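You operate a simulated robot arm through the tools that you are given. There is no shell and no other tool. Be economical: measure what you need, move in short steps, check, and stop when the job is done.

You run a simulated two-armed robot. Do the job below in one go: nothing can be reset, and whatever is moved stays where it is left.

## Task
Fetch the cup with the green band and stand it on top of the two-bar green key block. Then open the brushes drawer, put the orange brush on the top of the steel table away inside, then shut the drawer. Then fetch the blue brush and set it on the bench top by the computer. Then fetch the sample keypad with the brown band and set it on the glass plate. Then open the spares drawer, put the silver roll from there on top of the paper box and shut the drawer again. Then take the grey cord on the rework bench top and put it away on the top of the steel table. The order counts. Set down upright: cup with the green band.
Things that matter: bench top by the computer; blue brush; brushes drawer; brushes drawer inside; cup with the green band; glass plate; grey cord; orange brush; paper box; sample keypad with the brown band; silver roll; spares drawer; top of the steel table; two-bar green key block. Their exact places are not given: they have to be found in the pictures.

Only the result counts: the job must be done as asked and must still hold three seconds after the hand-in. Knocking over, shifting, dropping, spilling or breaking anything else fails it.

## Robot
Two 7-joint arms with three-finger grippers on one trunk, on a base that drives. Base frame: it is fixed to the floor where the robot stands at the start and does not move with it; the origin is under the middle of the robot, x ahead of it, y to its left, z up; the surface under the hand at the start is at about z = 0.8. Lengths are in m, angles in rad, forces in N, time in s.
The left shoulder is at the start at [0.03, 0.126, 1.308], the right one opposite. With the tool pointing down near the work surface each hand reaches from about 0.1 to 0.76 m from the robot's upright axis, wherever it stands, measured 20 degrees to its own side. Places, roughly: bench top by the computer [-2.8, 1.5, 0.8]; blue brush (8x4x8 cm) [0.9, 0.8, 0.8]; brushes drawer [0.7, 1.6, 0.6]; brushes drawer inside [0.8, 1.6, 0.6]; cup with the green band (6x6x8 cm) [0.7, -0.1, 0.8]; glass plate [-2.4, 2.1, 0.8]; grey cord (5x3x3 cm) [0.8, 2.7, 0.8]; orange brush (15x5x5 cm) [0.5, 0, 0.8]; paper box [0.5, 4, 0.25]; sample keypad with the brown band [0.75, 1, 0.75]; silver roll (16x7x6 cm) [0.8, 1.7, 0.4]; spares drawer [0.7, 1.6, 0.4]; top of the steel table [0.7, 0.4, 0.8]; two-bar green key block (6x8x3 cm) [0.8, -0.2, 0.8]. Payload 2.94 kg a hand.
The TCP of each hand is the grasp point between the finger pads, 0.03 m short of the fingertips. In the tool frame z runs along the fingers and y along their closing line. The gripper opens to 0.128 m. The gripper's body begins 0.093 m behind the TCP.
Orientation is told as [roll, pitch, yaw] about the base's x, y, z axes, in that order, counted from this pose: with the fingers straight down and closing along the base's y, the tool's x points along the base's -x, its y along +y and its z along -z.

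## Interface
- The arms move only by the tool send_rows. It takes "left_plan", "right_plan" or both (then of equal length, played together; a hand with none holds still); each is a list of rows, each a list of 7 numbers: the turn, a rotation vector about the tool's x, y, z in units of 8 degrees (1.0 is 8 degrees), then the shift along the tool's x, y, z in units of 40 mm (1.0 is 40 mm), then the opening in per cent of the stroke, from 0 (shut) to 100 (fully open). In form: [[rx, ry, rz, x, y, z, grip], ...]. A call has 1 to 10 rows; each row shifts and turns the commanded pose from where the row before left it, along the tool's axes as they then stand. A call with a number of a shift or a turn outside -1 to 1 is refused whole. A row lasts 0.2 s, in which the tool goes at most 0.05 m and 0.15 rad; a call with a longer step from one row to the next is refused whole, and so is a gripper value outside its range. A pose out of reach is approached as far as the arm can. The call stops where the force on the tool passes 40 N (or 10 N more than at its start, if that is more) or the arm is blocked; 0.2 s more then pass. Each finger halts on what it meets, pressing with about 25 N; the grip force reading is that of the motor and also rises with nothing between the fingers. The clock runs only during rows and for 0.2 s after the last one: add rows that do not move to give the fingers time. It gives the time, the measured TCP pose, the force on the tool (base axes), the opening and the grip force at its end, in the units of the frame above (readings bear some noise), with the torque about the TCP (base axes, N m) and any sound that the robot's microphone picked up.
- Cameras (640 x 400 px; columns grow to the right, rows downward): "scene" is now at [0.1128, -0.0052, 1.453]; the picture's right is [-0.06, -1.00, 0.00], its down [-0.81, 0.05, -0.59] and it looks along [0.59, -0.04, -0.81] (base axes); focal length 271 px, centre (320, 200). "left" rides on the left gripper at [0.069, 0.015, -0.12] in its tool frame; the picture's right is [-0.22, 0.98, 0.00], its down [-0.82, -0.18, -0.54] and it looks along [-0.53, -0.12, 0.84] (tool axes); focal length 251 px, centre (320, 200). "right" rides on the right gripper at [0.069, -0.015, -0.12] in its tool frame; the picture's right is [0.21, 0.98, 0.00], its down [-0.82, 0.18, -0.54] and it looks along [-0.53, 0.12, 0.84] (tool axes); focal length 251 px, centre (320, 200).
- camera(camera): a new picture of that camera. No time passes.
- slide_trunk(by): slides the trunk up (or, below 0, down) by that many m; the arms and the scene camera ride with it, the base frame stays. It gives what a move gives, with no picture.
- drive_base(legs): drives the robot by 1 to 6 legs, each [ahead, left, turn to the left] in m, m and rad, along the robot's own axes; the way and the turn of a leg run together, so that a leg with both is an arc; at most 1.5 m and 3.142 rad a leg. The arms and the cameras ride along, it lands a little off, and it stops where it bumps. It gives what a move gives.
- pan_tilt(pan, tilt): turns the head with the scene camera to pan (to the left, within 1.396 rad either way) and tilt (down, from -0.506 to 1.204), counted from straight ahead of the robot. It gives what a move gives.
- point_at(camera, pixels): for up to 12 pixels [column, row] of the newest picture of that camera ("zoom" is the newest enlarged one), the place [x, y, z] in the base frame of the surface seen there, good to about 0.003 m. No time passes.
- enlarge(camera, box): a new picture of the part [left, top, right, bottom] of that camera's present view, enlarged. No time passes.
- finish_job(): hands the job in; it is judged then, once.

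Go step by step. Measure first, check grasps and placings, and put right what went wrong. The budget is 322 turns and 208 pictures, counting those below and the enlarged ones. Unless the task says otherwise, let go and move clear before handing in.

The tools are called after ">>>" as name(argument=value, ...) on one line, values as JSON. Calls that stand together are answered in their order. send_rows: Moves the arms, as the interface text tells. Its arguments: {"type":"object","properties":{"left_plan":{"type":"array"},"right_plan":{"type":"array"}},"required":[]} The other tools are called the same way: slide_trunk (by) slides the trunk up or down; drive_base (legs) drives the base; pan_tilt (pan, tilt) turns the head that bears the scene camera; camera (camera) takes a picture; point_at (camera, pixels) gives the place of the surface under pixels of a picture; enlarge (camera, box) takes an enlarged picture of a part of a camera's view; finish_job () hands the job in.

At the start:

```text
time_s: 0.0
left_tool_pos: [0.5101, 0.1041, 1.0559]
left_tcp_rot: [0.001, 0.0, 0.002]
left_ft_force: [0.0, 1.0, 0.2]
left_wrist_torque: [0.03, 0.01, 0.01]
left_grip_width: 0.128
left_grip_force: 0.2
right_tool_pos: [0.2882, -0.1765, 1.1371]
right_tcp_rot: [0.001, 0.0, -0.001]
right_ft_force: [0.1, -0.5, 0.4]
right_wrist_torque: [0.0, -0.01, 0.03]
right_grip_width: 0.128
right_grip_force: 0.1
trunk travel left (down, up): [-0.515, 0.033]
robot x, y, heading: [0.0058, -0.0, -0.0]
head pan, tilt: [-0.063, 0.939]
```

scene: 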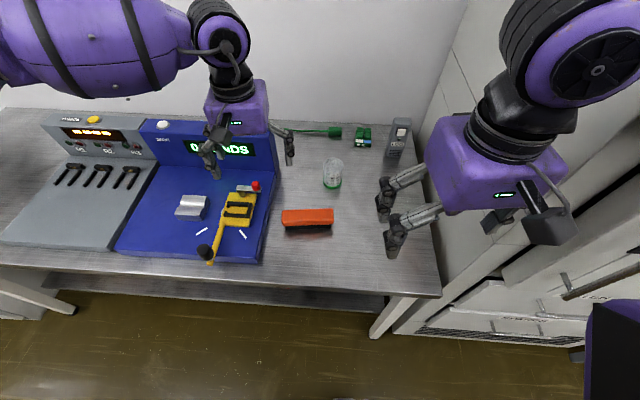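
right: 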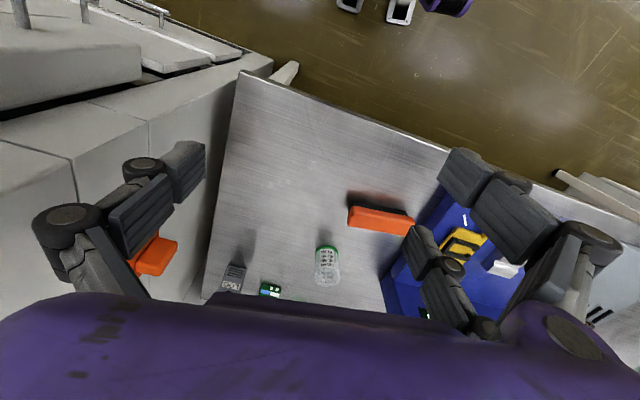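
left: 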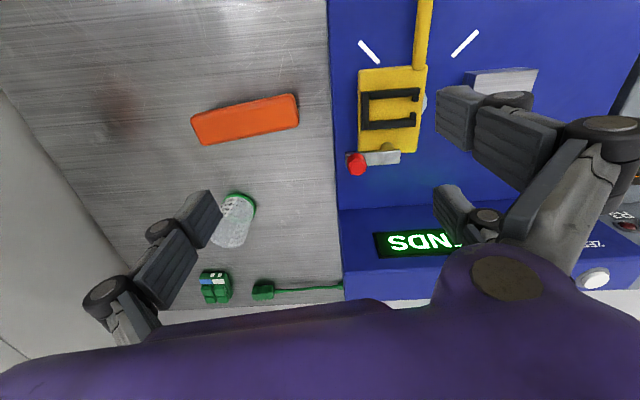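

The scene shows the cup near (333,173), the green key block near (362,137), and the orange brush at (307,218). I'll zoom in and measure them.

>>> enlarge(camera="scene", box=[270, 110, 430, 240])

>>> point_at(camera="scene", pixels=[[333, 163], [333, 186], [323, 175], [343, 175], [358, 130], [368, 130], [361, 140], [400, 125], [283, 212], [332, 210], [308, 222], [380, 240]])

>>> enlarge(camera="left", box=[150, 170, 350, 310])

```text
3.08 times, centred on (350, 175) of scene
```

zoom: 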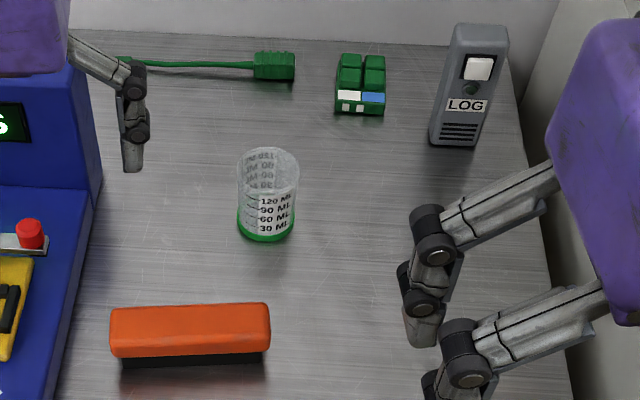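

```text
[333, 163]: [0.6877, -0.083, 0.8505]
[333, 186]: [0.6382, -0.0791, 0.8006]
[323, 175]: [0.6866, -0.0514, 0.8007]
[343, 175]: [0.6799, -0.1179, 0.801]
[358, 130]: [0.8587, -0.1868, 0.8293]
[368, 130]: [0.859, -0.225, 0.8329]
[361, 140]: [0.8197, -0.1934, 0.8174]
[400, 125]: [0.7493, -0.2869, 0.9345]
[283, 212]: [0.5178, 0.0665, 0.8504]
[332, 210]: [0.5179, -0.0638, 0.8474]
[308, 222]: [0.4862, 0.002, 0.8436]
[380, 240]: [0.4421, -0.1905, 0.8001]
```

```text
2.86 times, centred on (250, 240) of left
```

zoom: 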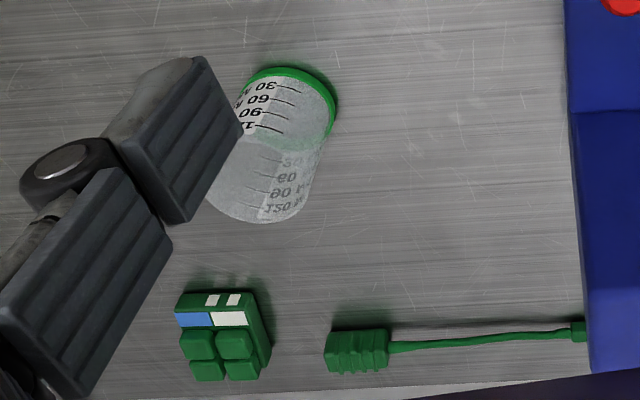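

The cup is upright with its band at the bottom, at about (0.66,-0.08). I need the key block top outline and cup rim from the zoom picture.

>>> point_at(camera="zoom", pixels=[[198, 343], [237, 341], [207, 370], [242, 369], [196, 319], [230, 317], [215, 299], [180, 297], [252, 292], [262, 350], [180, 330], [250, 375]])

>>> enlarge(camera="scene", box=[310, 115, 410, 200])

```text
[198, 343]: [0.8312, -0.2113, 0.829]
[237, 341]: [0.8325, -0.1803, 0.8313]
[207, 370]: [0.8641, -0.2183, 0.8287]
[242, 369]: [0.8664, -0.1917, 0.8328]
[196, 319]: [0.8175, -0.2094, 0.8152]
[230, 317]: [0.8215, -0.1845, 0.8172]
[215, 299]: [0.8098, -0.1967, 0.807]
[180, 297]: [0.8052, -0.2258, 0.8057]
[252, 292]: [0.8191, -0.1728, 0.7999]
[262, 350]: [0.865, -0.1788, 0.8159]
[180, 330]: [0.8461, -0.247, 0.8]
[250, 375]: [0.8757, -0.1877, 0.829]
```

```text
4.71 times, centred on (360, 158) of scene
```

zoom: 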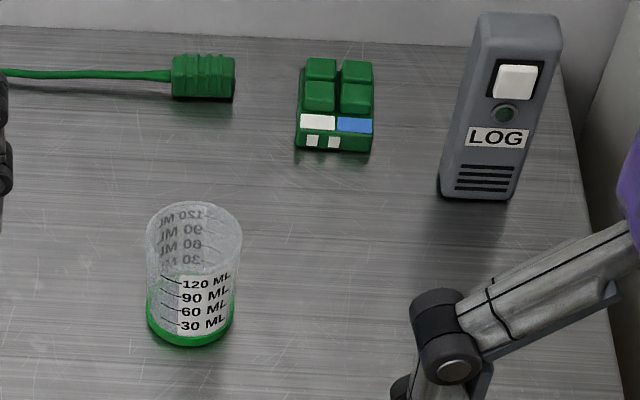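

>>> point_at(camera="zoom", pixels=[[190, 343], [190, 330], [152, 315], [233, 315], [155, 300], [230, 300]])

>>> point_at(camera="scene", pixels=[[420, 290], [300, 282], [100, 268], [375, 330], [425, 320], [440, 260], [430, 220], [400, 155], [250, 310], [320, 380], [200, 295], [320, 300]])

>>> pan_tilt(pan=0.9, tilt=0.6)

>>> camera(camera="scene")

```text
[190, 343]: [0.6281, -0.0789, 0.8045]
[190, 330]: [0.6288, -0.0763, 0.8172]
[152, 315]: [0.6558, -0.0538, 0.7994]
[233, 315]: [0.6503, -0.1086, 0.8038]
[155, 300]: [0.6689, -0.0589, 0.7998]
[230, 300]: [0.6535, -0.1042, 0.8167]
```

```text
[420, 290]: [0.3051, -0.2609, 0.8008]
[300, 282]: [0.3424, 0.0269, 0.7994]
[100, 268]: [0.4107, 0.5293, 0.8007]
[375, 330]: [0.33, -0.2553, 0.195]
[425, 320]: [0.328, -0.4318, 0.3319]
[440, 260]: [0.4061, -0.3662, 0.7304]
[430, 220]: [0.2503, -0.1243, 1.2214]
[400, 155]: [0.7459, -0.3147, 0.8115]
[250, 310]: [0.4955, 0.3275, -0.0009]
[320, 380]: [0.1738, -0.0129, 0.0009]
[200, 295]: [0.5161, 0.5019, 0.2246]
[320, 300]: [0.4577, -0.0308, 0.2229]
```

```text
time_s: 1.2
left_tool_pos: [0.5103, 0.1041, 1.0556]
left_tcp_rot: [0.001, 0.0, 0.0]
left_ft_force: [0.5, -0.7, 0.2]
left_wrist_torque: [0.02, 0.0, -0.03]
left_grip_width: 0.1278
left_grip_force: 0.1
right_tool_pos: [0.2891, -0.1747, 1.1372]
right_tcp_rot: [0.001, 0.002, -0.003]
right_ft_force: [0.4, -0.5, 0.0]
right_wrist_torque: [0.01, -0.01, -0.03]
right_grip_width: 0.1281
right_grip_force: 0.0
trunk travel left (down, up): [-0.515, 0.033]
robot x, y, heading: [-0.0022, -0.0001, -0.002]
head pan, tilt: [0.901, 0.6]
```

```text
201 pictures are left
```

scene: 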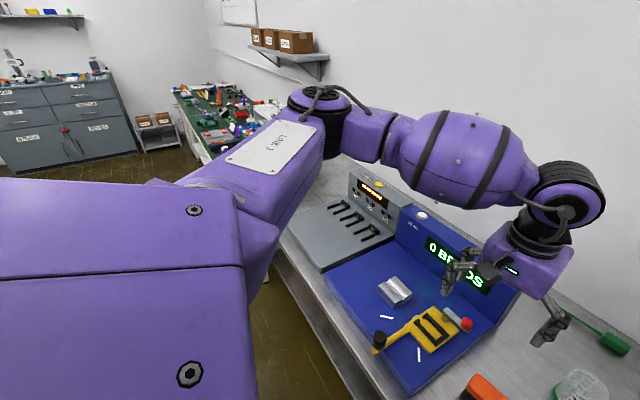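

The table front edge is at x≈0.33 near y=0 and the cup's centre is about (0.658,-0.081). I'll look straight down to see the robot base's own clearance before driving.

>>> pan_tilt(pan=0.0, tilt=1.2)

>>> camera(camera="scene")

>>> camera(camera="right")

```text
time_s: 2.4
left_tool_pos: [0.5103, 0.1045, 1.0557]
left_tcp_rot: [0.001, 0.001, 0.0]
left_ft_force: [-0.2, 0.2, -0.1]
left_wrist_torque: [-0.01, 0.0, -0.04]
left_grip_width: 0.128
left_grip_force: 0.1
right_tool_pos: [0.2896, -0.1754, 1.1371]
right_tcp_rot: [0.001, 0.001, -0.002]
right_ft_force: [-0.2, 0.2, -0.6]
right_wrist_torque: [-0.03, 0.0, -0.01]
right_grip_width: 0.1281
right_grip_force: 0.0
trunk travel left (down, up): [-0.515, 0.033]
robot x, y, heading: [-0.0005, 0.0018, 0.0]
head pan, tilt: [0.0, 1.201]
```

```text
200 pictures are left
```

scene: 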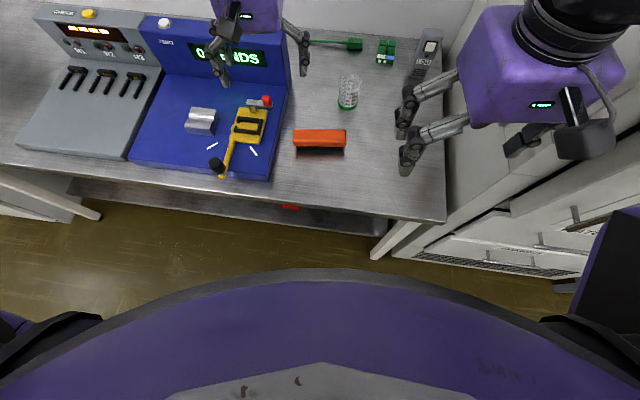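

```text
199 pictures are left
```

right: 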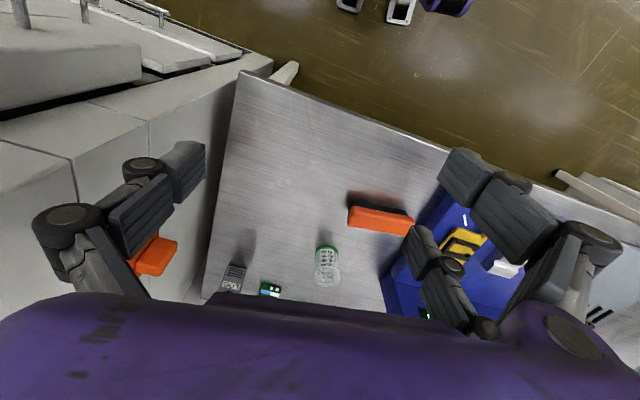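

>>> point_at(camera="scene", pixels=[[330, 275], [330, 290], [330, 350], [200, 300], [450, 300], [320, 210], [430, 217], [290, 207]])

>>> point_at(camera="right", pixels=[[345, 5], [400, 10], [440, 10], [155, 255], [290, 70], [560, 120]])

```text
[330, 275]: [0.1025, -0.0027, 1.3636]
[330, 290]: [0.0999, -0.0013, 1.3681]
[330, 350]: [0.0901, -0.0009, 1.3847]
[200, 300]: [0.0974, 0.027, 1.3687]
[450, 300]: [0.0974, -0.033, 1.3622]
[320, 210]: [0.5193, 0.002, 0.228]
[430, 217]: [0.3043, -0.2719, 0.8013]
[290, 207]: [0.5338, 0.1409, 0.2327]
```

```text
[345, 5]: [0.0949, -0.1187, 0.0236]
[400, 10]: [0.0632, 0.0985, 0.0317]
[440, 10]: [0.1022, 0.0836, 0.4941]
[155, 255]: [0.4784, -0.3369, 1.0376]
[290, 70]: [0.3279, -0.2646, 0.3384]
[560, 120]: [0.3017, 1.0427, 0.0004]
```

The robot's front is at x≈0.1, so there is room to drive ahead about 0.13. I retract the left hand first, then drive.

>>> send_rows(left_plan=[[0, 0, 0, 0.9, 0.3, -0.35, 100], [0, 0, 0, 0.9, 0.3, -0.35, 100], [0, 0, 0, 0.9, 0.3, -0.35, 100], [0, 0, 0, 0.9, 0.3, -0.35, 100], [0, 0, 0, 0.9, 0.3, -0.35, 100], [0, 0, 0, 0.9, 0.3, -0.35, 100]])

>>> drive_base(legs=[[0.14, 0, 0]])

>>> pan_tilt(pan=-0.1, tilt=0.9)

>>> camera(camera="scene")

```text
time_s: 3.8
left_tool_pos: [0.3297, 0.1635, 1.1232]
left_tcp_rot: [0.0, 0.002, 0.002]
left_ft_force: [0.4, -0.9, -0.6]
left_wrist_torque: [-0.01, 0.04, 0.01]
left_grip_width: 0.1279
left_grip_force: 0.0
left hand out of reach, approached as far as the arm can: row 6
right_tool_pos: [0.2896, -0.176, 1.1354]
right_tcp_rot: [0.003, 0.0, -0.001]
right_ft_force: [-0.1, 0.0, -0.1]
right_wrist_torque: [0.02, 0.02, -0.04]
right_grip_width: 0.1279
right_grip_force: 0.1
trunk travel left (down, up): [-0.515, 0.033]
robot x, y, heading: [0.0008, 0.0006, 0.002]
head pan, tilt: [0.0, 1.201]
```

```text
time_s: 4.9
left_tool_pos: [0.3696, 0.17, 1.1312]
left_tcp_rot: [-0.009, -0.027, -0.02]
left_ft_force: [0.0, -0.5, -0.3]
left_wrist_torque: [0.0, 0.0, -0.01]
left_grip_width: 0.128
left_grip_force: 0.0
right_tool_pos: [0.3176, -0.1716, 1.1468]
right_tcp_rot: [0.001, -0.026, -0.02]
right_ft_force: [0.1, 0.5, -0.1]
right_wrist_torque: [-0.01, 0.01, 0.04]
right_grip_width: 0.1282
right_grip_force: 0.1
trunk travel left (down, up): [-0.515, 0.033]
robot x, y, heading: [0.0612, 0.0031, -0.022]
head pan, tilt: [0.0, 1.201]
stopped in leg 1: the robot was blocked; the commanded pose is now the measured one
```

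```text
time_s: 5.7
left_tool_pos: [0.3667, 0.1703, 1.1322]
left_tcp_rot: [-0.007, -0.029, -0.018]
left_ft_force: [0.6, 0.3, -0.4]
left_wrist_torque: [-0.03, 0.01, -0.01]
left_grip_width: 0.1282
left_grip_force: 0.1
right_tool_pos: [0.3175, -0.1721, 1.1449]
right_tcp_rot: [0.002, -0.029, -0.019]
right_ft_force: [0.2, 0.2, 0.7]
right_wrist_torque: [0.02, -0.03, -0.02]
right_grip_width: 0.1279
right_grip_force: 0.1
trunk travel left (down, up): [-0.515, 0.033]
robot x, y, heading: [0.065, -0.0017, -0.019]
head pan, tilt: [-0.099, 0.901]
```

```text
198 pictures are left
```

scene: 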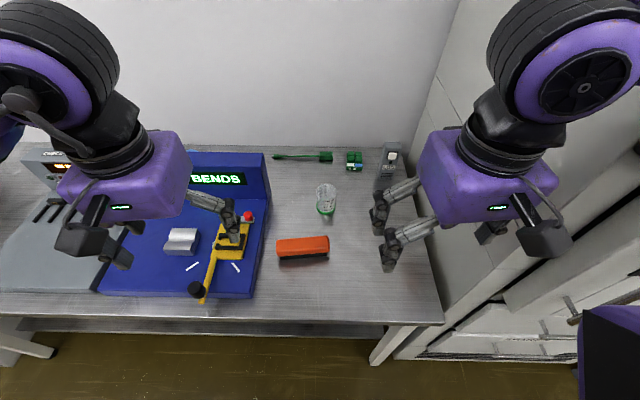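

The drive was blocked after 0.06 m (something of the base touches the table). I back off slightly and check that nothing moved.

>>> drive_base(legs=[[-0.02, 0, 0.02]])

>>> camera(camera="scene")

>>> point_at(camera="scene", pixels=[[347, 156], [361, 156], [353, 165], [280, 242], [325, 242], [300, 250], [325, 212], [325, 214], [436, 315], [388, 160]])

>>> camera(camera="right")

```text
time_s: 6.5
left_tool_pos: [0.3516, 0.1751, 1.129]
left_tcp_rot: [-0.008, -0.016, 0.005]
left_ft_force: [0.2, 0.4, 0.0]
left_wrist_torque: [0.0, -0.02, -0.02]
left_grip_width: 0.1277
left_grip_force: 0.1
right_tool_pos: [0.3079, -0.167, 1.1413]
right_tcp_rot: [-0.002, -0.013, 0.004]
right_ft_force: [-0.7, -0.1, 0.1]
right_wrist_torque: [-0.03, 0.01, -0.02]
right_grip_width: 0.1282
right_grip_force: 0.0
trunk travel left (down, up): [-0.515, 0.033]
robot x, y, heading: [0.0467, 0.0039, 0.004]
head pan, tilt: [-0.099, 0.901]
```

```text
197 pictures are left
```

scene: 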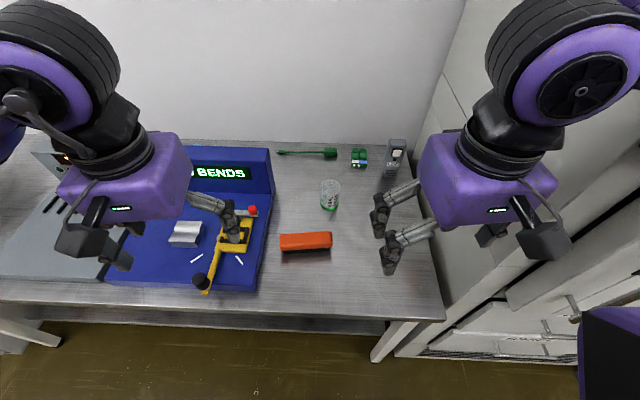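

```text
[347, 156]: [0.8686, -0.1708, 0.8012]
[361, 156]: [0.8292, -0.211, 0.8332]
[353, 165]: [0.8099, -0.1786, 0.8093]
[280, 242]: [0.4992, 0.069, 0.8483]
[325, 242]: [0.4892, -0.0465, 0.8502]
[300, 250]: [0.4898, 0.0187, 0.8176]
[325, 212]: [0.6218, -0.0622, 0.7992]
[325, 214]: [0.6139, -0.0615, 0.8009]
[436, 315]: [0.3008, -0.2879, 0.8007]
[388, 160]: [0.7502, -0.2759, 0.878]
```

```text
196 pictures are left
```

right: 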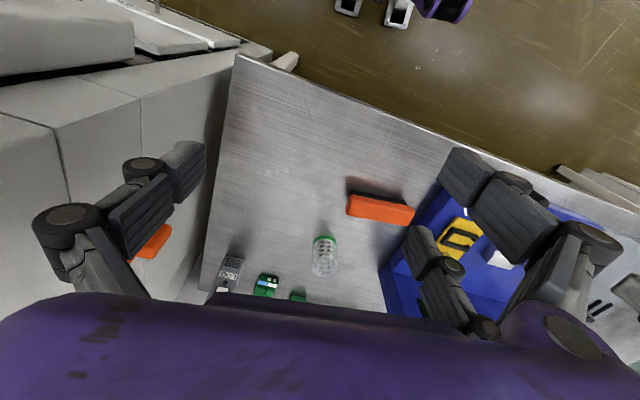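

Nothing shifted. Reaching the block (0.826 m from the axis) needs a pitched hand; I check the LOG tower's extents, which stands near that path.

>>> enlarge(camera="scene", box=[270, 125, 430, 225])

>>> point_at(camera="zoom", pixels=[[475, 60], [500, 58], [532, 62], [470, 170], [515, 175], [475, 100], [530, 90], [240, 225], [240, 330], [240, 338], [208, 310], [272, 310]])

```text
4.00 times, centred on (350, 175) of scene
```

zoom: 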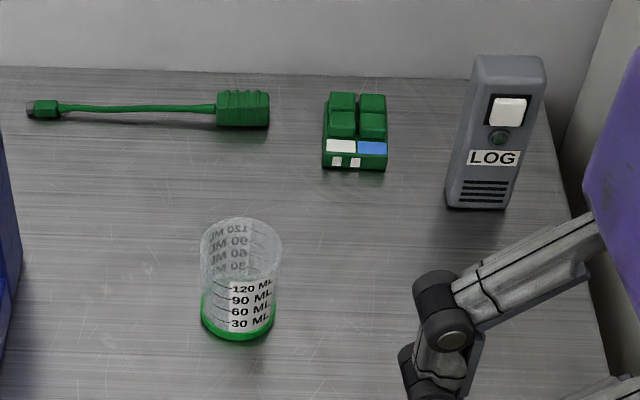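

```text
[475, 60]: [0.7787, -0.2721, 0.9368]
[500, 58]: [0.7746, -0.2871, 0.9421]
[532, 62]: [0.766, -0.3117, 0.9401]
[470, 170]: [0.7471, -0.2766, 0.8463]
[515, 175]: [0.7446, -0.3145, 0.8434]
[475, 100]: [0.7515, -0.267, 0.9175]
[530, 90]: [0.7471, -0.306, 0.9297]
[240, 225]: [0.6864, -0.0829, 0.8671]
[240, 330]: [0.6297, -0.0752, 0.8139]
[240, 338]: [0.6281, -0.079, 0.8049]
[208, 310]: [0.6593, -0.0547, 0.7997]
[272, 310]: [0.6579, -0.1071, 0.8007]
```

Cup centre is (0.657,-0.081); LOG tower spans x 0.745–0.785, y −0.267…−0.315 up to z 0.945. I move the right hand ahead, then yaw −20° and pitch −32° so it can reach the block while keeping the cup upright.

>>> send_rows(right_plan=[[0, 0, 0, -1, 0, 0, 100], [0, 0, 0, -1, 0, 0, 100], [0, 0, 0, -1, 0.5, 0, 100], [0, 0, 0, -1, 0.5, 0, 100], [0, 0, 0, -1, 0.5, 0, 100], [0, 0, 0.8333, 0, 0, 0, 100], [0, 0, 0.8333, 0, 0, 0, 100], [0, 0, 0.8333, 0, 0, 0, 100], [0, -1, 0, 0, 0, 0, 100], [0, -1, 0, 0, 0, 0, 100]])

>>> send_rows(right_plan=[[0, -1, 0, 0, 0, 0, 100], [0, -1, 0, 0, 0, 0, 100], [0, 0, 0, 0, 0, 0, 100]])

```text
time_s: 8.9
left_tool_pos: [0.3151, 0.1709, 1.1335]
left_tcp_rot: [-0.004, -0.034, -0.024]
left_ft_force: [1.4, 0.3, 0.3]
left_wrist_torque: [0.01, 0.05, -0.01]
left_grip_width: 0.128
left_grip_force: 0.0
right_tool_pos: [0.4344, -0.1449, 1.1567]
right_tcp_rot: [0.033, -0.311, -0.42]
right_ft_force: [-0.6, 0.4, -1.0]
right_wrist_torque: [-0.01, -0.02, -0.01]
right_grip_width: 0.1278
right_grip_force: 0.0
right hand out of reach, approached as far as the arm can: row 5
trunk travel left (down, up): [-0.515, 0.033]
robot x, y, heading: [0.0211, 0.006, -0.025]
head pan, tilt: [-0.099, 0.901]
stopped in row 10 (right hand): the arm was blocked; the commanded pose is now the measured one
```

```text
time_s: 9.9
left_tool_pos: [0.3151, 0.1685, 1.1353]
left_tcp_rot: [-0.009, -0.038, -0.037]
left_ft_force: [0.7, -1.0, 1.0]
left_wrist_torque: [0.03, 0.02, -0.01]
left_grip_width: 0.1279
left_grip_force: 0.1
right_tool_pos: [0.4385, -0.152, 1.1771]
right_tcp_rot: [0.069, -0.627, -0.475]
right_ft_force: [-0.7, -0.7, -0.2]
right_wrist_torque: [0.0, -0.02, 0.01]
right_grip_width: 0.128
right_grip_force: 0.1
trunk travel left (down, up): [-0.515, 0.033]
robot x, y, heading: [0.023, 0.0045, -0.033]
head pan, tilt: [-0.099, 0.901]
stopped in row 3 (right hand): the arm was blocked; the commanded pose is now the measured one
```

The arm got blocked and the base was pushed back to x=0.023, probably the elbow against the cabinet on the right. I look.

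>>> pan_tilt(pan=-0.9, tilt=0.4)

>>> camera(camera="scene")

```text
time_s: 11.0
left_tool_pos: [0.3139, 0.1679, 1.1347]
left_tcp_rot: [-0.01, -0.041, -0.035]
left_ft_force: [0.0, 0.0, 0.4]
left_wrist_torque: [0.02, -0.01, 0.03]
left_grip_width: 0.128
left_grip_force: 0.0
right_tool_pos: [0.4363, -0.1506, 1.1749]
right_tcp_rot: [0.066, -0.626, -0.468]
right_ft_force: [-0.6, -0.1, -0.4]
right_wrist_torque: [0.0, 0.0, 0.0]
right_grip_width: 0.128
right_grip_force: 0.0
trunk travel left (down, up): [-0.515, 0.033]
robot x, y, heading: [0.0256, 0.0025, -0.033]
head pan, tilt: [-0.901, 0.4]
```

```text
194 pictures are left
```

scene: 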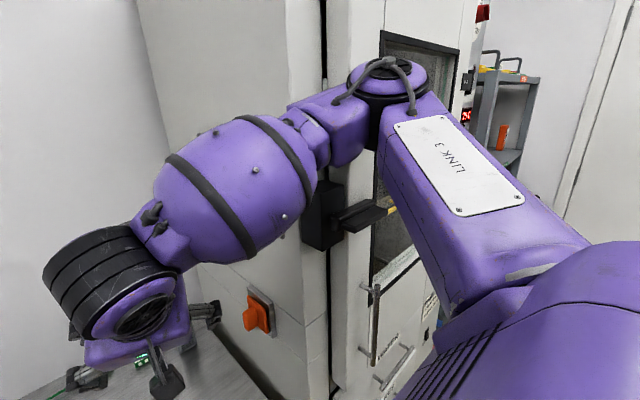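

The right elbow is against the tall cabinet (which likely also blocked the drive). I drive left 0.12 to clear it, straighten the heading, then go ahead toward x≈0.16.

>>> drive_base(legs=[[0, 0.12, 0], [0, 0, 0.033], [0.13, 0, 0]])

>>> pan_tilt(pan=-0.3, tilt=0.9)

>>> camera(camera="scene")

```text
time_s: 14.0
left_tool_pos: [0.4811, 0.2946, 1.1251]
left_tcp_rot: [-0.001, -0.002, 0.009]
left_ft_force: [-0.4, -0.6, -0.6]
left_wrist_torque: [0.01, -0.02, 0.03]
left_grip_width: 0.1279
left_grip_force: 0.0
right_tool_pos: [0.6156, -0.017, 1.1495]
right_tcp_rot: [0.039, -0.571, -0.402]
right_ft_force: [-1.2, -0.1, -0.2]
right_wrist_torque: [0.01, -0.05, -0.03]
right_grip_width: 0.1282
right_grip_force: 0.1
trunk travel left (down, up): [-0.515, 0.033]
robot x, y, heading: [0.1542, 0.1256, 0.009]
head pan, tilt: [-0.901, 0.4]
```

```text
time_s: 15.0
left_tool_pos: [0.4823, 0.2936, 1.1252]
left_tcp_rot: [0.001, -0.001, 0.009]
left_ft_force: [1.1, -0.5, -0.6]
left_wrist_torque: [0.02, 0.03, 0.01]
left_grip_width: 0.128
left_grip_force: 0.0
right_tool_pos: [0.6174, -0.0147, 1.1485]
right_tcp_rot: [0.039, -0.573, -0.401]
right_ft_force: [-0.2, 0.1, -0.2]
right_wrist_torque: [0.0, -0.02, -0.01]
right_grip_width: 0.128
right_grip_force: 0.1
trunk travel left (down, up): [-0.515, 0.033]
robot x, y, heading: [0.1542, 0.128, 0.012]
head pan, tilt: [-0.3, 0.901]
```

```text
193 pictures are left
```

scene: 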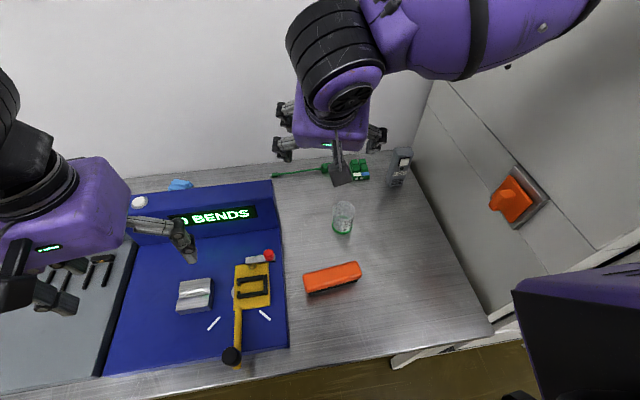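

The drive went free to (0.154,0.128). Now I correct the roll and move the right hand to a pregrasp in front of the cup along its approach axis.

>>> send_rows(right_plan=[[0.28, 0, 0, 0, 0, 0, 100], [0, 0, 0, 0.534, -0.228, 0.806, 100], [0, 0, 0, 0.534, -0.228, 0.806, 100], [0, 0, 0, 0.534, -0.228, 0.806, 100], [0, 0, 0, 0.534, -0.228, 0.806, 100], [0, 0, 0, 0.534, -0.228, 0.806, 100], [0, 0, 0, 0, 0, 0, 100]])

>>> camera(camera="right")

>>> camera(camera="scene")

```text
time_s: 16.6
left_tool_pos: [0.4823, 0.295, 1.1244]
left_tcp_rot: [0.0, -0.001, 0.008]
left_ft_force: [-0.6, -0.8, 0.1]
left_wrist_torque: [0.04, 0.0, -0.02]
left_grip_width: 0.1279
left_grip_force: 0.1
right_tool_pos: [0.5909, -0.0985, 0.9874]
right_tcp_rot: [0.004, -0.571, -0.401]
right_ft_force: [-0.5, -0.3, 0.1]
right_wrist_torque: [0.01, -0.03, 0.0]
right_grip_width: 0.128
right_grip_force: 0.0
right hand out of reach, approached as far as the arm can: row 3, 4, 5, 6
trunk travel left (down, up): [-0.515, 0.033]
robot x, y, heading: [0.1542, 0.1244, 0.005]
head pan, tilt: [-0.3, 0.901]
```

```text
192 pictures are left
```

right: 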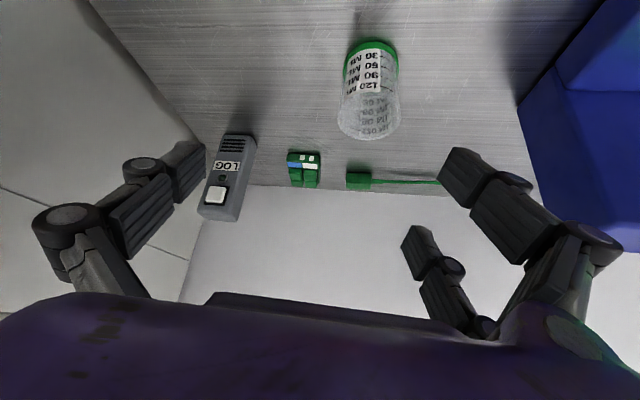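

```text
191 pictures are left
```

scene: 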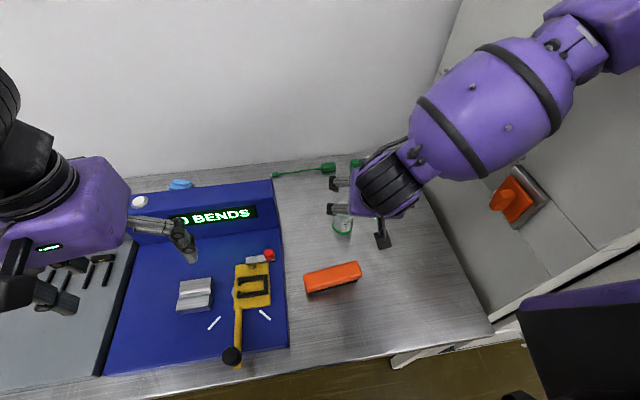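

The steep pitch puts the elbow out near the cabinet switch and out of reach. I reduce the pitch by 20° so the wrist stays further from the body.

>>> send_rows(right_plan=[[0, 0.833, 0, 0, 0, 0, 100], [0, 0.833, 0, 0, 0, 0, 100], [0, 0.833, 0, 0, 0, 0, 100], [0, 0, 0, 0, 0, 0, 100]])

>>> camera(camera="scene")

>>> point_at(camera="scene", pixels=[[515, 195], [500, 205], [430, 120], [480, 170]])

```text
time_s: 17.6
left_tool_pos: [0.482, 0.2943, 1.1247]
left_tcp_rot: [0.0, 0.001, 0.009]
left_ft_force: [0.2, -0.3, 0.7]
left_wrist_torque: [0.01, 0.04, 0.02]
left_grip_width: 0.1279
left_grip_force: 0.0
right_tool_pos: [0.5904, -0.098, 0.9877]
right_tcp_rot: [0.001, -0.223, -0.401]
right_ft_force: [-0.6, -0.4, 0.2]
right_wrist_torque: [-0.04, 0.02, 0.0]
right_grip_width: 0.1282
right_grip_force: 0.2
trunk travel left (down, up): [-0.515, 0.033]
robot x, y, heading: [0.156, 0.1248, 0.007]
head pan, tilt: [-0.3, 0.901]
```

```text
190 pictures are left
```

scene: 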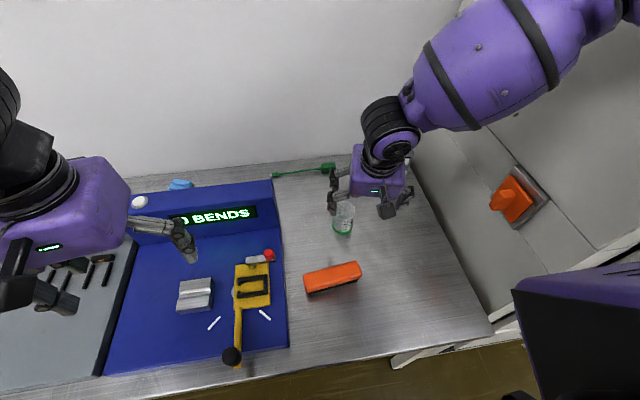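

```text
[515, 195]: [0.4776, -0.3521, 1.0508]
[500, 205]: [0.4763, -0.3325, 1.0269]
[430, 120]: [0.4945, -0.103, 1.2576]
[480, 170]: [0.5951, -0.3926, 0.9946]
```

The hand now has pitch −13°, at (0.590,−0.098,0.988). I move over the cup and descend in one call with the fingers straddling it.

>>> send_rows(right_plan=[[0, 0, 0, -0.62, 0.52, 0.37, 100], [0, 0, 0, -0.62, 0.52, 0.37, 100], [0, 0, 0, 0, 0, 0, 100]])

>>> camera(camera="right")

>>> camera(camera="scene")

```text
time_s: 18.4
left_tool_pos: [0.4827, 0.2939, 1.1238]
left_tcp_rot: [0.001, -0.001, 0.009]
left_ft_force: [-0.4, 0.4, -0.5]
left_wrist_torque: [-0.02, -0.01, 0.0]
left_grip_width: 0.1281
left_grip_force: 0.2
right_tool_pos: [0.6458, -0.094, 0.9827]
right_tcp_rot: [0.003, -0.226, -0.402]
right_ft_force: [-0.6, -0.2, -1.5]
right_wrist_torque: [0.0, 0.02, 0.01]
right_grip_width: 0.1278
right_grip_force: 0.0
right hand out of reach, approached as far as the arm can: row 2
trunk travel left (down, up): [-0.515, 0.033]
robot x, y, heading: [0.1537, 0.1262, 0.004]
head pan, tilt: [-0.3, 0.901]
```

```text
189 pictures are left
```

right: 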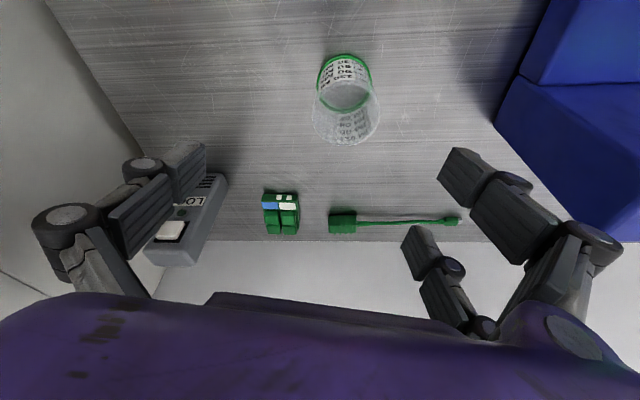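

```text
188 pictures are left
```

scene: 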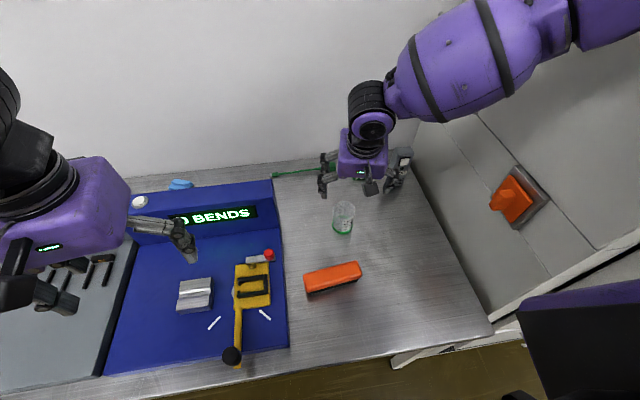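

Still slightly out of reach in y—the yaw is against the arm's forearm direction. I remove the yaw.

>>> send_rows(right_plan=[[0, 0.39, -0.91, 0, 0, 0, 100], [0, 0.1, -1, 0, 0, 0, 100], [0, 0, -1, 0, 0, 0, 100], [0, 0, 0, 0, 0, 0, 100]])

```text
time_s: 19.4
left_tool_pos: [0.4829, 0.2937, 1.124]
left_tcp_rot: [0.0, 0.001, 0.009]
left_ft_force: [0.5, -0.1, 0.4]
left_wrist_torque: [0.03, -0.01, 0.02]
left_grip_width: 0.1279
left_grip_force: 0.1
right_tool_pos: [0.6466, -0.0966, 0.9829]
right_tcp_rot: [-0.067, -0.142, 0.011]
right_ft_force: [0.3, 0.6, -0.1]
right_wrist_torque: [0.01, 0.01, 0.0]
right_grip_width: 0.1281
right_grip_force: 0.1
right hand out of reach, approached as far as the arm can: row 3
trunk travel left (down, up): [-0.515, 0.033]
robot x, y, heading: [0.1569, 0.126, 0.008]
head pan, tilt: [-0.3, 0.901]
```

>>> send_rows(right_plan=[[-0.48, 0, 0, 0, 0, 0, 100], [0, 0, 0, -0.13, 0.4, 0, 100], [0, 0, 0, 0, 0, 0, 100]])

```text
time_s: 20.2
left_tool_pos: [0.4823, 0.294, 1.1239]
left_tcp_rot: [0.001, 0.001, 0.009]
left_ft_force: [-0.3, -0.1, 0.3]
left_wrist_torque: [0.03, -0.04, -0.02]
left_grip_width: 0.1281
left_grip_force: 0.1
right_tool_pos: [0.6509, -0.083, 0.9853]
right_tcp_rot: [0.002, -0.143, 0.008]
right_ft_force: [-0.1, 0.1, -0.1]
right_wrist_torque: [0.04, -0.01, 0.02]
right_grip_width: 0.128
right_grip_force: 0.1
trunk travel left (down, up): [-0.515, 0.033]
robot x, y, heading: [0.1551, 0.1272, 0.008]
head pan, tilt: [-0.3, 0.901]
```

Reachable now. I descend around the cup to z≈0.852.

>>> send_rows(right_plan=[[0, 0, 0, 0.08, 0.012, 0.83, 100], [0, 0, 0, 0.08, 0.012, 0.83, 100], [0, 0, 0, 0.08, 0.012, 0.83, 100], [0, 0, 0, 0.08, 0.012, 0.83, 100], [0, 0, 0, 0, 0, 0, 100]])

>>> camera(camera="right")

>>> camera(camera="scene")

```text
time_s: 21.4
left_tool_pos: [0.4828, 0.2942, 1.1229]
left_tcp_rot: [0.001, 0.001, 0.011]
left_ft_force: [-0.5, -0.4, -0.2]
left_wrist_torque: [-0.03, 0.03, -0.03]
left_grip_width: 0.128
left_grip_force: 0.1
right_tool_pos: [0.6126, -0.1311, 0.9196]
right_tcp_rot: [0.0, -0.141, 0.008]
right_ft_force: [-0.8, 0.0, 0.8]
right_wrist_torque: [0.0, 0.0, 0.0]
right_grip_width: 0.1282
right_grip_force: 0.1
right hand out of reach, approached as far as the arm can: row 1, 2, 3, 4
trunk travel left (down, up): [-0.515, 0.033]
robot x, y, heading: [0.1559, 0.1294, 0.011]
head pan, tilt: [-0.3, 0.901]
```

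```text
187 pictures are left
```

right: 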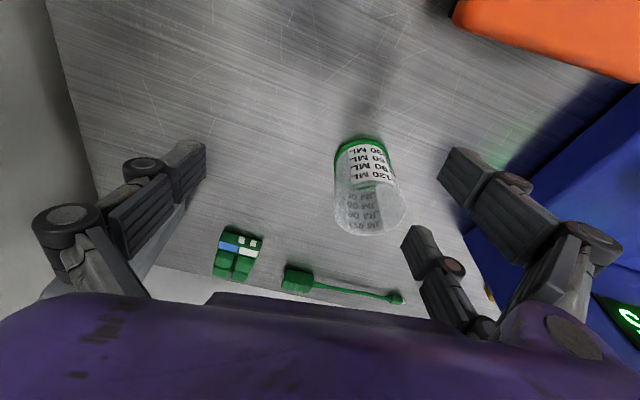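

```text
186 pictures are left
```

scene: 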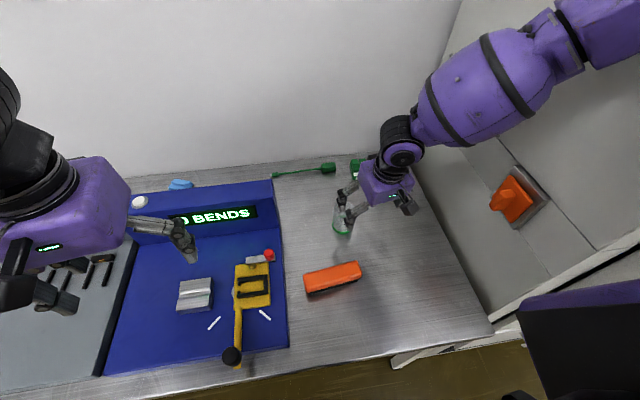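

The arm seems stuck in a poor elbow branch. I lift the hand and bring it back to a start-like pose, then approach again with the tool straight down.

>>> send_rows(right_plan=[[0, 0, 0, 0, 0, -1, 100], [0, 0, 0, 0, 0, -1, 100], [0, 0.5, 0, 0, 0, -1, 100], [0, 0.5, 0, 0.6, 0, -0.8, 100], [0, 0, 0, 0.8, 0.3, -0.6, 100], [0, 0, 0, 0.8, 0.3, -0.6, 100], [0, 0, 0, 0.8, 0.3, -0.3, 100], [0, 0, 0, 0.8, 0.3, 0, 100], [0, 0, 0, 0, 0, 0, 100]])

>>> pan_tilt(pan=-0.6, tilt=0.6)

>>> camera(camera="scene")

```text
time_s: 23.6
left_tool_pos: [0.4682, 0.3325, 1.1219]
left_tcp_rot: [-0.031, -0.011, 0.008]
left_ft_force: [0.7, 0.2, 0.2]
left_wrist_torque: [-0.02, -0.05, 0.0]
left_grip_width: 0.1278
left_grip_force: 0.1
right_tool_pos: [0.4364, -0.0383, 1.1364]
right_tcp_rot: [-0.059, 0.004, 0.076]
right_ft_force: [0.6, -0.1, 0.7]
right_wrist_torque: [-0.03, -0.02, 0.01]
right_grip_width: 0.1276
right_grip_force: 0.1
right hand out of reach, approached as far as the arm can: row 8
trunk travel left (down, up): [-0.515, 0.033]
robot x, y, heading: [0.1516, 0.1304, 0.007]
head pan, tilt: [-0.3, 0.901]
stopped in row 9 (right hand): the arm was blocked; the commanded pose is now the measured one
```

```text
time_s: 24.4
left_tool_pos: [0.4701, 0.3312, 1.1214]
left_tcp_rot: [-0.036, -0.01, 0.007]
left_ft_force: [-0.2, 0.3, -0.7]
left_wrist_torque: [-0.01, 0.01, -0.03]
left_grip_width: 0.1279
left_grip_force: 0.0
right_tool_pos: [0.437, -0.0396, 1.1338]
right_tcp_rot: [-0.061, 0.011, 0.068]
right_ft_force: [-0.3, 0.2, 0.3]
right_wrist_torque: [-0.01, 0.01, -0.03]
right_grip_width: 0.128
right_grip_force: 0.0
trunk travel left (down, up): [-0.515, 0.033]
robot x, y, heading: [0.1567, 0.1256, 0.007]
head pan, tilt: [-0.6, 0.6]
```

```text
185 pictures are left
```

scene: 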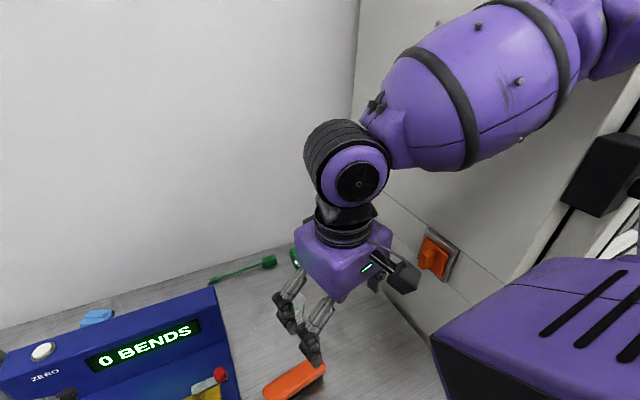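

The elbow pushed against the cabinet again. I back the base off to the left and rear, then restore the right arm to its start-like pose before a new approach from further left with the robot turned slightly right.

>>> drive_base(legs=[[-0.1, 0.14, 0]])

>>> send_rows(right_plan=[[0.45, 0, 0.5, 0, 0, 0, 100], [0, 0, 0, 0.5, -0.5, 0, 100], [0, 0, 0, 0.2, -0.5, 0, 100], [0, 0, 0, 0, 0, 0, 100]])

>>> camera(camera="scene")

```text
time_s: 26.3
left_tool_pos: [0.3812, 0.433, 1.1241]
left_tcp_rot: [0.0, 0.003, 0.006]
left_ft_force: [-0.1, 1.0, 0.9]
left_wrist_torque: [0.01, -0.01, -0.01]
left_grip_width: 0.1281
left_grip_force: 0.1
right_tool_pos: [0.3471, 0.0615, 1.1239]
right_tcp_rot: [-0.014, 0.018, 0.057]
right_ft_force: [0.1, 0.4, 0.3]
right_wrist_torque: [0.06, 0.0, 0.0]
right_grip_width: 0.128
right_grip_force: 0.1
trunk travel left (down, up): [-0.515, 0.033]
robot x, y, heading: [0.0516, 0.2676, 0.006]
head pan, tilt: [-0.6, 0.6]
```

```text
time_s: 27.3
left_tool_pos: [0.3827, 0.4345, 1.124]
left_tcp_rot: [0.0, 0.003, 0.003]
left_ft_force: [0.5, -0.3, 0.5]
left_wrist_torque: [-0.07, 0.06, -0.04]
left_grip_width: 0.128
left_grip_force: 0.0
right_tool_pos: [0.3414, 0.0465, 1.1271]
right_tcp_rot: [-0.077, 0.017, -0.007]
right_ft_force: [0.6, -0.7, 0.7]
right_wrist_torque: [-0.04, 0.01, 0.02]
right_grip_width: 0.1278
right_grip_force: 0.0
right hand out of reach, approached as far as the arm can: row 2, 3
trunk travel left (down, up): [-0.515, 0.033]
robot x, y, heading: [0.0502, 0.2695, 0.003]
head pan, tilt: [-0.6, 0.6]
```

```text
184 pictures are left
```

scene: 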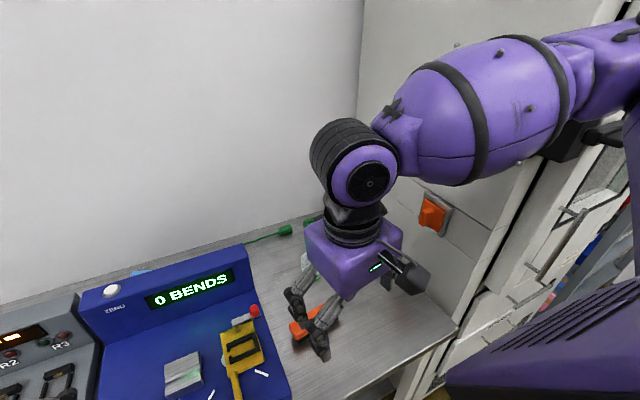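

>>> point_at(camera="scene", pixels=[[110, 290], [180, 255], [40, 310], [430, 212], [560, 130], [600, 230], [470, 330], [480, 200]])

>>> send_rows(right_plan=[[-0.55, 0, 0, -0.5, 0.5, 0.5, 100], [0, 0, 0, -0.5, 0.5, 0.5, 100], [0, 0, 0, 0, 0, 0, 100]])

```text
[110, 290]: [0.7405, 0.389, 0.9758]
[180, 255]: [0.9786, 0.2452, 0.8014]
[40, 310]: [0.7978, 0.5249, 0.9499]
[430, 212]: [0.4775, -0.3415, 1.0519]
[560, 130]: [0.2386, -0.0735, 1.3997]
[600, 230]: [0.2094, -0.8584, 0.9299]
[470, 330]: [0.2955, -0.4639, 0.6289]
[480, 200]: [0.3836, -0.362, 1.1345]
```

```text
time_s: 28.1
left_tool_pos: [0.3808, 0.4323, 1.1244]
left_tcp_rot: [0.0, 0.001, 0.005]
left_ft_force: [-0.2, -0.4, 0.9]
left_wrist_torque: [0.04, -0.03, 0.04]
left_grip_width: 0.128
left_grip_force: 0.0
right_tool_pos: [0.3799, 0.0842, 1.0842]
right_tcp_rot: [0.0, 0.013, -0.012]
right_ft_force: [0.5, -1.7, 0.9]
right_wrist_torque: [0.05, -0.04, -0.01]
right_grip_width: 0.128
right_grip_force: 0.1
trunk travel left (down, up): [-0.515, 0.033]
robot x, y, heading: [0.0544, 0.2705, 0.009]
head pan, tilt: [-0.6, 0.6]
```

>>> drive_base(legs=[[0.12, -0.04, -0.25]])

>>> pan_tilt(pan=-0.2, tilt=0.8)

>>> camera(camera="scene")

```text
time_s: 29.4
left_tool_pos: [0.5247, 0.2919, 1.1245]
left_tcp_rot: [0.001, 0.0, -0.253]
left_ft_force: [0.3, 0.8, -0.3]
left_wrist_torque: [0.02, -0.01, 0.02]
left_grip_width: 0.1278
left_grip_force: 0.0
right_tool_pos: [0.4358, -0.0461, 1.0859]
right_tcp_rot: [-0.003, 0.011, -0.27]
right_ft_force: [0.2, 0.4, 1.3]
right_wrist_torque: [-0.02, 0.01, 0.0]
right_grip_width: 0.1281
right_grip_force: 0.1
trunk travel left (down, up): [-0.515, 0.033]
robot x, y, heading: [0.1678, 0.2164, -0.249]
head pan, tilt: [-0.6, 0.6]
```

```text
time_s: 30.2
left_tool_pos: [0.5269, 0.2911, 1.123]
left_tcp_rot: [-0.001, -0.001, -0.253]
left_ft_force: [-0.3, -0.1, 0.4]
left_wrist_torque: [0.0, -0.02, 0.01]
left_grip_width: 0.1279
left_grip_force: 0.0
right_tool_pos: [0.4344, -0.0473, 1.0849]
right_tcp_rot: [-0.002, 0.013, -0.269]
right_ft_force: [0.5, -0.3, -1.0]
right_wrist_torque: [-0.01, -0.05, 0.01]
right_grip_width: 0.1281
right_grip_force: 0.1
trunk travel left (down, up): [-0.515, 0.033]
robot x, y, heading: [0.1695, 0.2166, -0.252]
head pan, tilt: [-0.201, 0.799]
```

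```text
183 pictures are left
```

scene: 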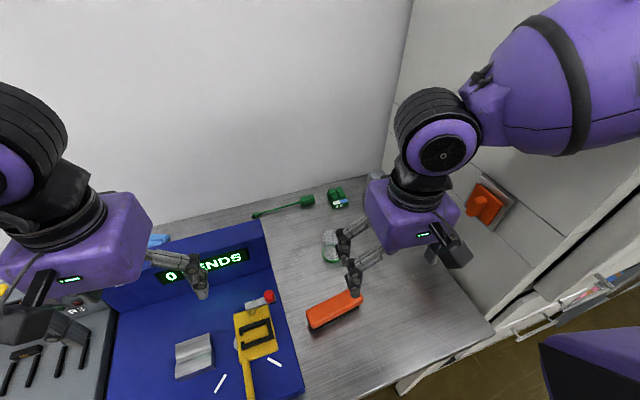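

The hand is tool-down at (0.434,−0.047,1.085). I move over the cup to z≈0.98.

>>> send_rows(right_plan=[[0, 0, 0, -0.8, 0.095, 0.375, 100], [0, 0, 0, -0.8, 0.095, 0.375, 100], [0, 0, 0, -0.8, 0.095, 0.375, 100], [0, 0, 0, -0.8, 0.095, 0.375, 100], [0, 0, 0, -0.8, 0.095, 0.375, 100], [0, 0, 0, -0.8, 0.095, 0.375, 100], [0, 0, 0, -0.8, 0.095, 0.375, 100], [0, 0, 0, 0, 0, 0, 100]])

```text
time_s: 32.0
left_tool_pos: [0.526, 0.2919, 1.1239]
left_tcp_rot: [-0.001, 0.0, -0.253]
left_ft_force: [0.2, -0.6, -0.2]
left_wrist_torque: [0.01, -0.03, -0.02]
left_grip_width: 0.1283
left_grip_force: 0.1
right_tool_pos: [0.5951, -0.123, 1.0217]
right_tcp_rot: [-0.002, 0.012, -0.267]
right_ft_force: [-0.3, 0.1, 0.1]
right_wrist_torque: [-0.07, -0.01, 0.03]
right_grip_width: 0.1276
right_grip_force: 0.0
right hand out of reach, approached as far as the arm can: row 5, 6, 7
trunk travel left (down, up): [-0.515, 0.033]
robot x, y, heading: [0.1662, 0.2142, -0.253]
head pan, tilt: [-0.201, 0.799]
```

Again a "wall" at about 0.55 m from the axis. I look at the arm's shape to understand which joint is limiting.

>>> pan_tilt(pan=-0.9, tilt=0.3)

>>> camera(camera="scene")

>>> pan_tilt(pan=0.9, tilt=0.3)

>>> camera(camera="scene")

```text
time_s: 33.1
left_tool_pos: [0.5264, 0.291, 1.1242]
left_tcp_rot: [-0.001, 0.0, -0.252]
left_ft_force: [-0.8, 0.2, 0.8]
left_wrist_torque: [0.02, 0.01, -0.03]
left_grip_width: 0.1279
left_grip_force: 0.0
right_tool_pos: [0.5947, -0.1219, 1.021]
right_tcp_rot: [-0.003, 0.01, -0.268]
right_ft_force: [-0.2, -0.8, 0.9]
right_wrist_torque: [-0.03, 0.0, 0.0]
right_grip_width: 0.128
right_grip_force: 0.0
trunk travel left (down, up): [-0.515, 0.033]
robot x, y, heading: [0.1702, 0.2142, -0.25]
head pan, tilt: [-0.901, 0.3]
```

```text
182 pictures are left
```

scene: 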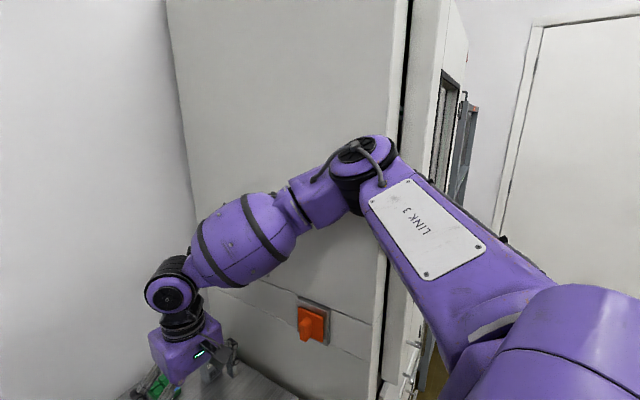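

```text
time_s: 34.9
left_tool_pos: [0.5262, 0.2914, 1.1244]
left_tcp_rot: [0.001, -0.002, -0.253]
left_ft_force: [-0.2, -0.4, -0.6]
left_wrist_torque: [-0.01, -0.02, -0.03]
left_grip_width: 0.1282
left_grip_force: 0.0
right_tool_pos: [0.5956, -0.1216, 1.0218]
right_tcp_rot: [-0.002, 0.012, -0.269]
right_ft_force: [-0.4, 0.5, 0.4]
right_wrist_torque: [-0.01, -0.03, -0.02]
right_grip_width: 0.1279
right_grip_force: 0.1
trunk travel left (down, up): [-0.515, 0.033]
robot x, y, heading: [0.1651, 0.2111, -0.25]
head pan, tilt: [0.901, 0.3]
```

```text
181 pictures are left
```

scene: 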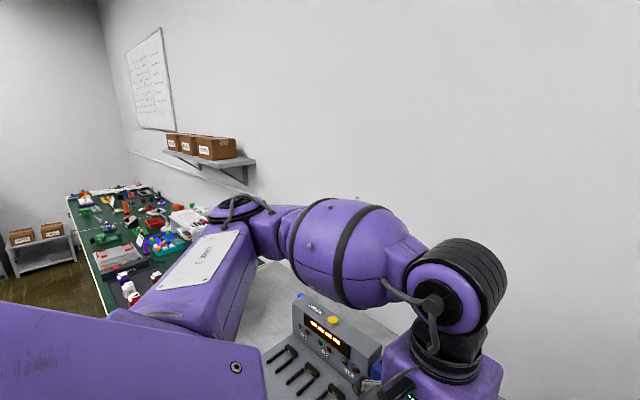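

The right wrist seems limited by its yaw relative to the forearm (which comes in from the right). The cup is round, so I yaw the hand left by 40° and retry the approach.

>>> send_rows(right_plan=[[0, 0, -1, 0, 0, 0, 100], [0, 0, -1, 0, 0, 0, 100], [0, 0, -1, 0, 0, 0, 100], [0, 0, -1, 0, 0, 0, 100], [0, 0, -1, 0, 0, 0, 100], [0, 0, 0, -0.8, 0, 0, 100], [0, 0, 0, 0, 0, 0, 100]])

```text
time_s: 36.5
left_tool_pos: [0.5274, 0.2904, 1.1242]
left_tcp_rot: [0.0, 0.0, -0.252]
left_ft_force: [0.7, -1.3, -0.1]
left_wrist_torque: [-0.02, 0.0, 0.0]
left_grip_width: 0.128
left_grip_force: 0.0
right_tool_pos: [0.6022, -0.1194, 1.0332]
right_tcp_rot: [0.006, 0.008, 0.429]
right_ft_force: [-0.7, -0.1, -0.3]
right_wrist_torque: [-0.02, 0.02, -0.03]
right_grip_width: 0.1281
right_grip_force: 0.1
right hand out of reach, approached as far as the arm can: row 6
trunk travel left (down, up): [-0.515, 0.033]
robot x, y, heading: [0.1697, 0.2138, -0.255]
head pan, tilt: [0.901, 0.3]
```

The limit looks like a shoulder-joint limit in this right-arm branch. I test whether the left arm extends better, staying above the consoles (top 0.976).

>>> send_rows(left_plan=[[0, 0, 0, -0.9, 0, 0.15, 100], [0, 0, 0, -0.9, 0, 0.15, 100], [0, 0, 0, -0.9, 0, 0.15, 100], [0, 0, 0, -0.9, 0, 0.15, 100], [0, 0, 0, -0.9, 0, 0.15, 100], [0, 0, 0, -0.9, 0, 0.15, 100], [0, 0, 0, -0.9, 0, 0.15, 100], [0, 0, 0, 0, 0, 0, 100]])

```text
time_s: 38.3
left_tool_pos: [0.771, 0.2243, 1.0844]
left_tcp_rot: [-0.001, 0.0, -0.253]
left_ft_force: [-0.2, 0.7, -0.4]
left_wrist_torque: [-0.05, -0.02, 0.02]
left_grip_width: 0.1278
left_grip_force: 0.0
right_tool_pos: [0.6018, -0.1189, 1.0349]
right_tcp_rot: [0.007, 0.009, 0.43]
right_ft_force: [-0.7, 0.1, 0.1]
right_wrist_torque: [-0.02, -0.01, -0.01]
right_grip_width: 0.1279
right_grip_force: 0.0
trunk travel left (down, up): [-0.515, 0.033]
robot x, y, heading: [0.1689, 0.2148, -0.249]
head pan, tilt: [0.901, 0.3]
```

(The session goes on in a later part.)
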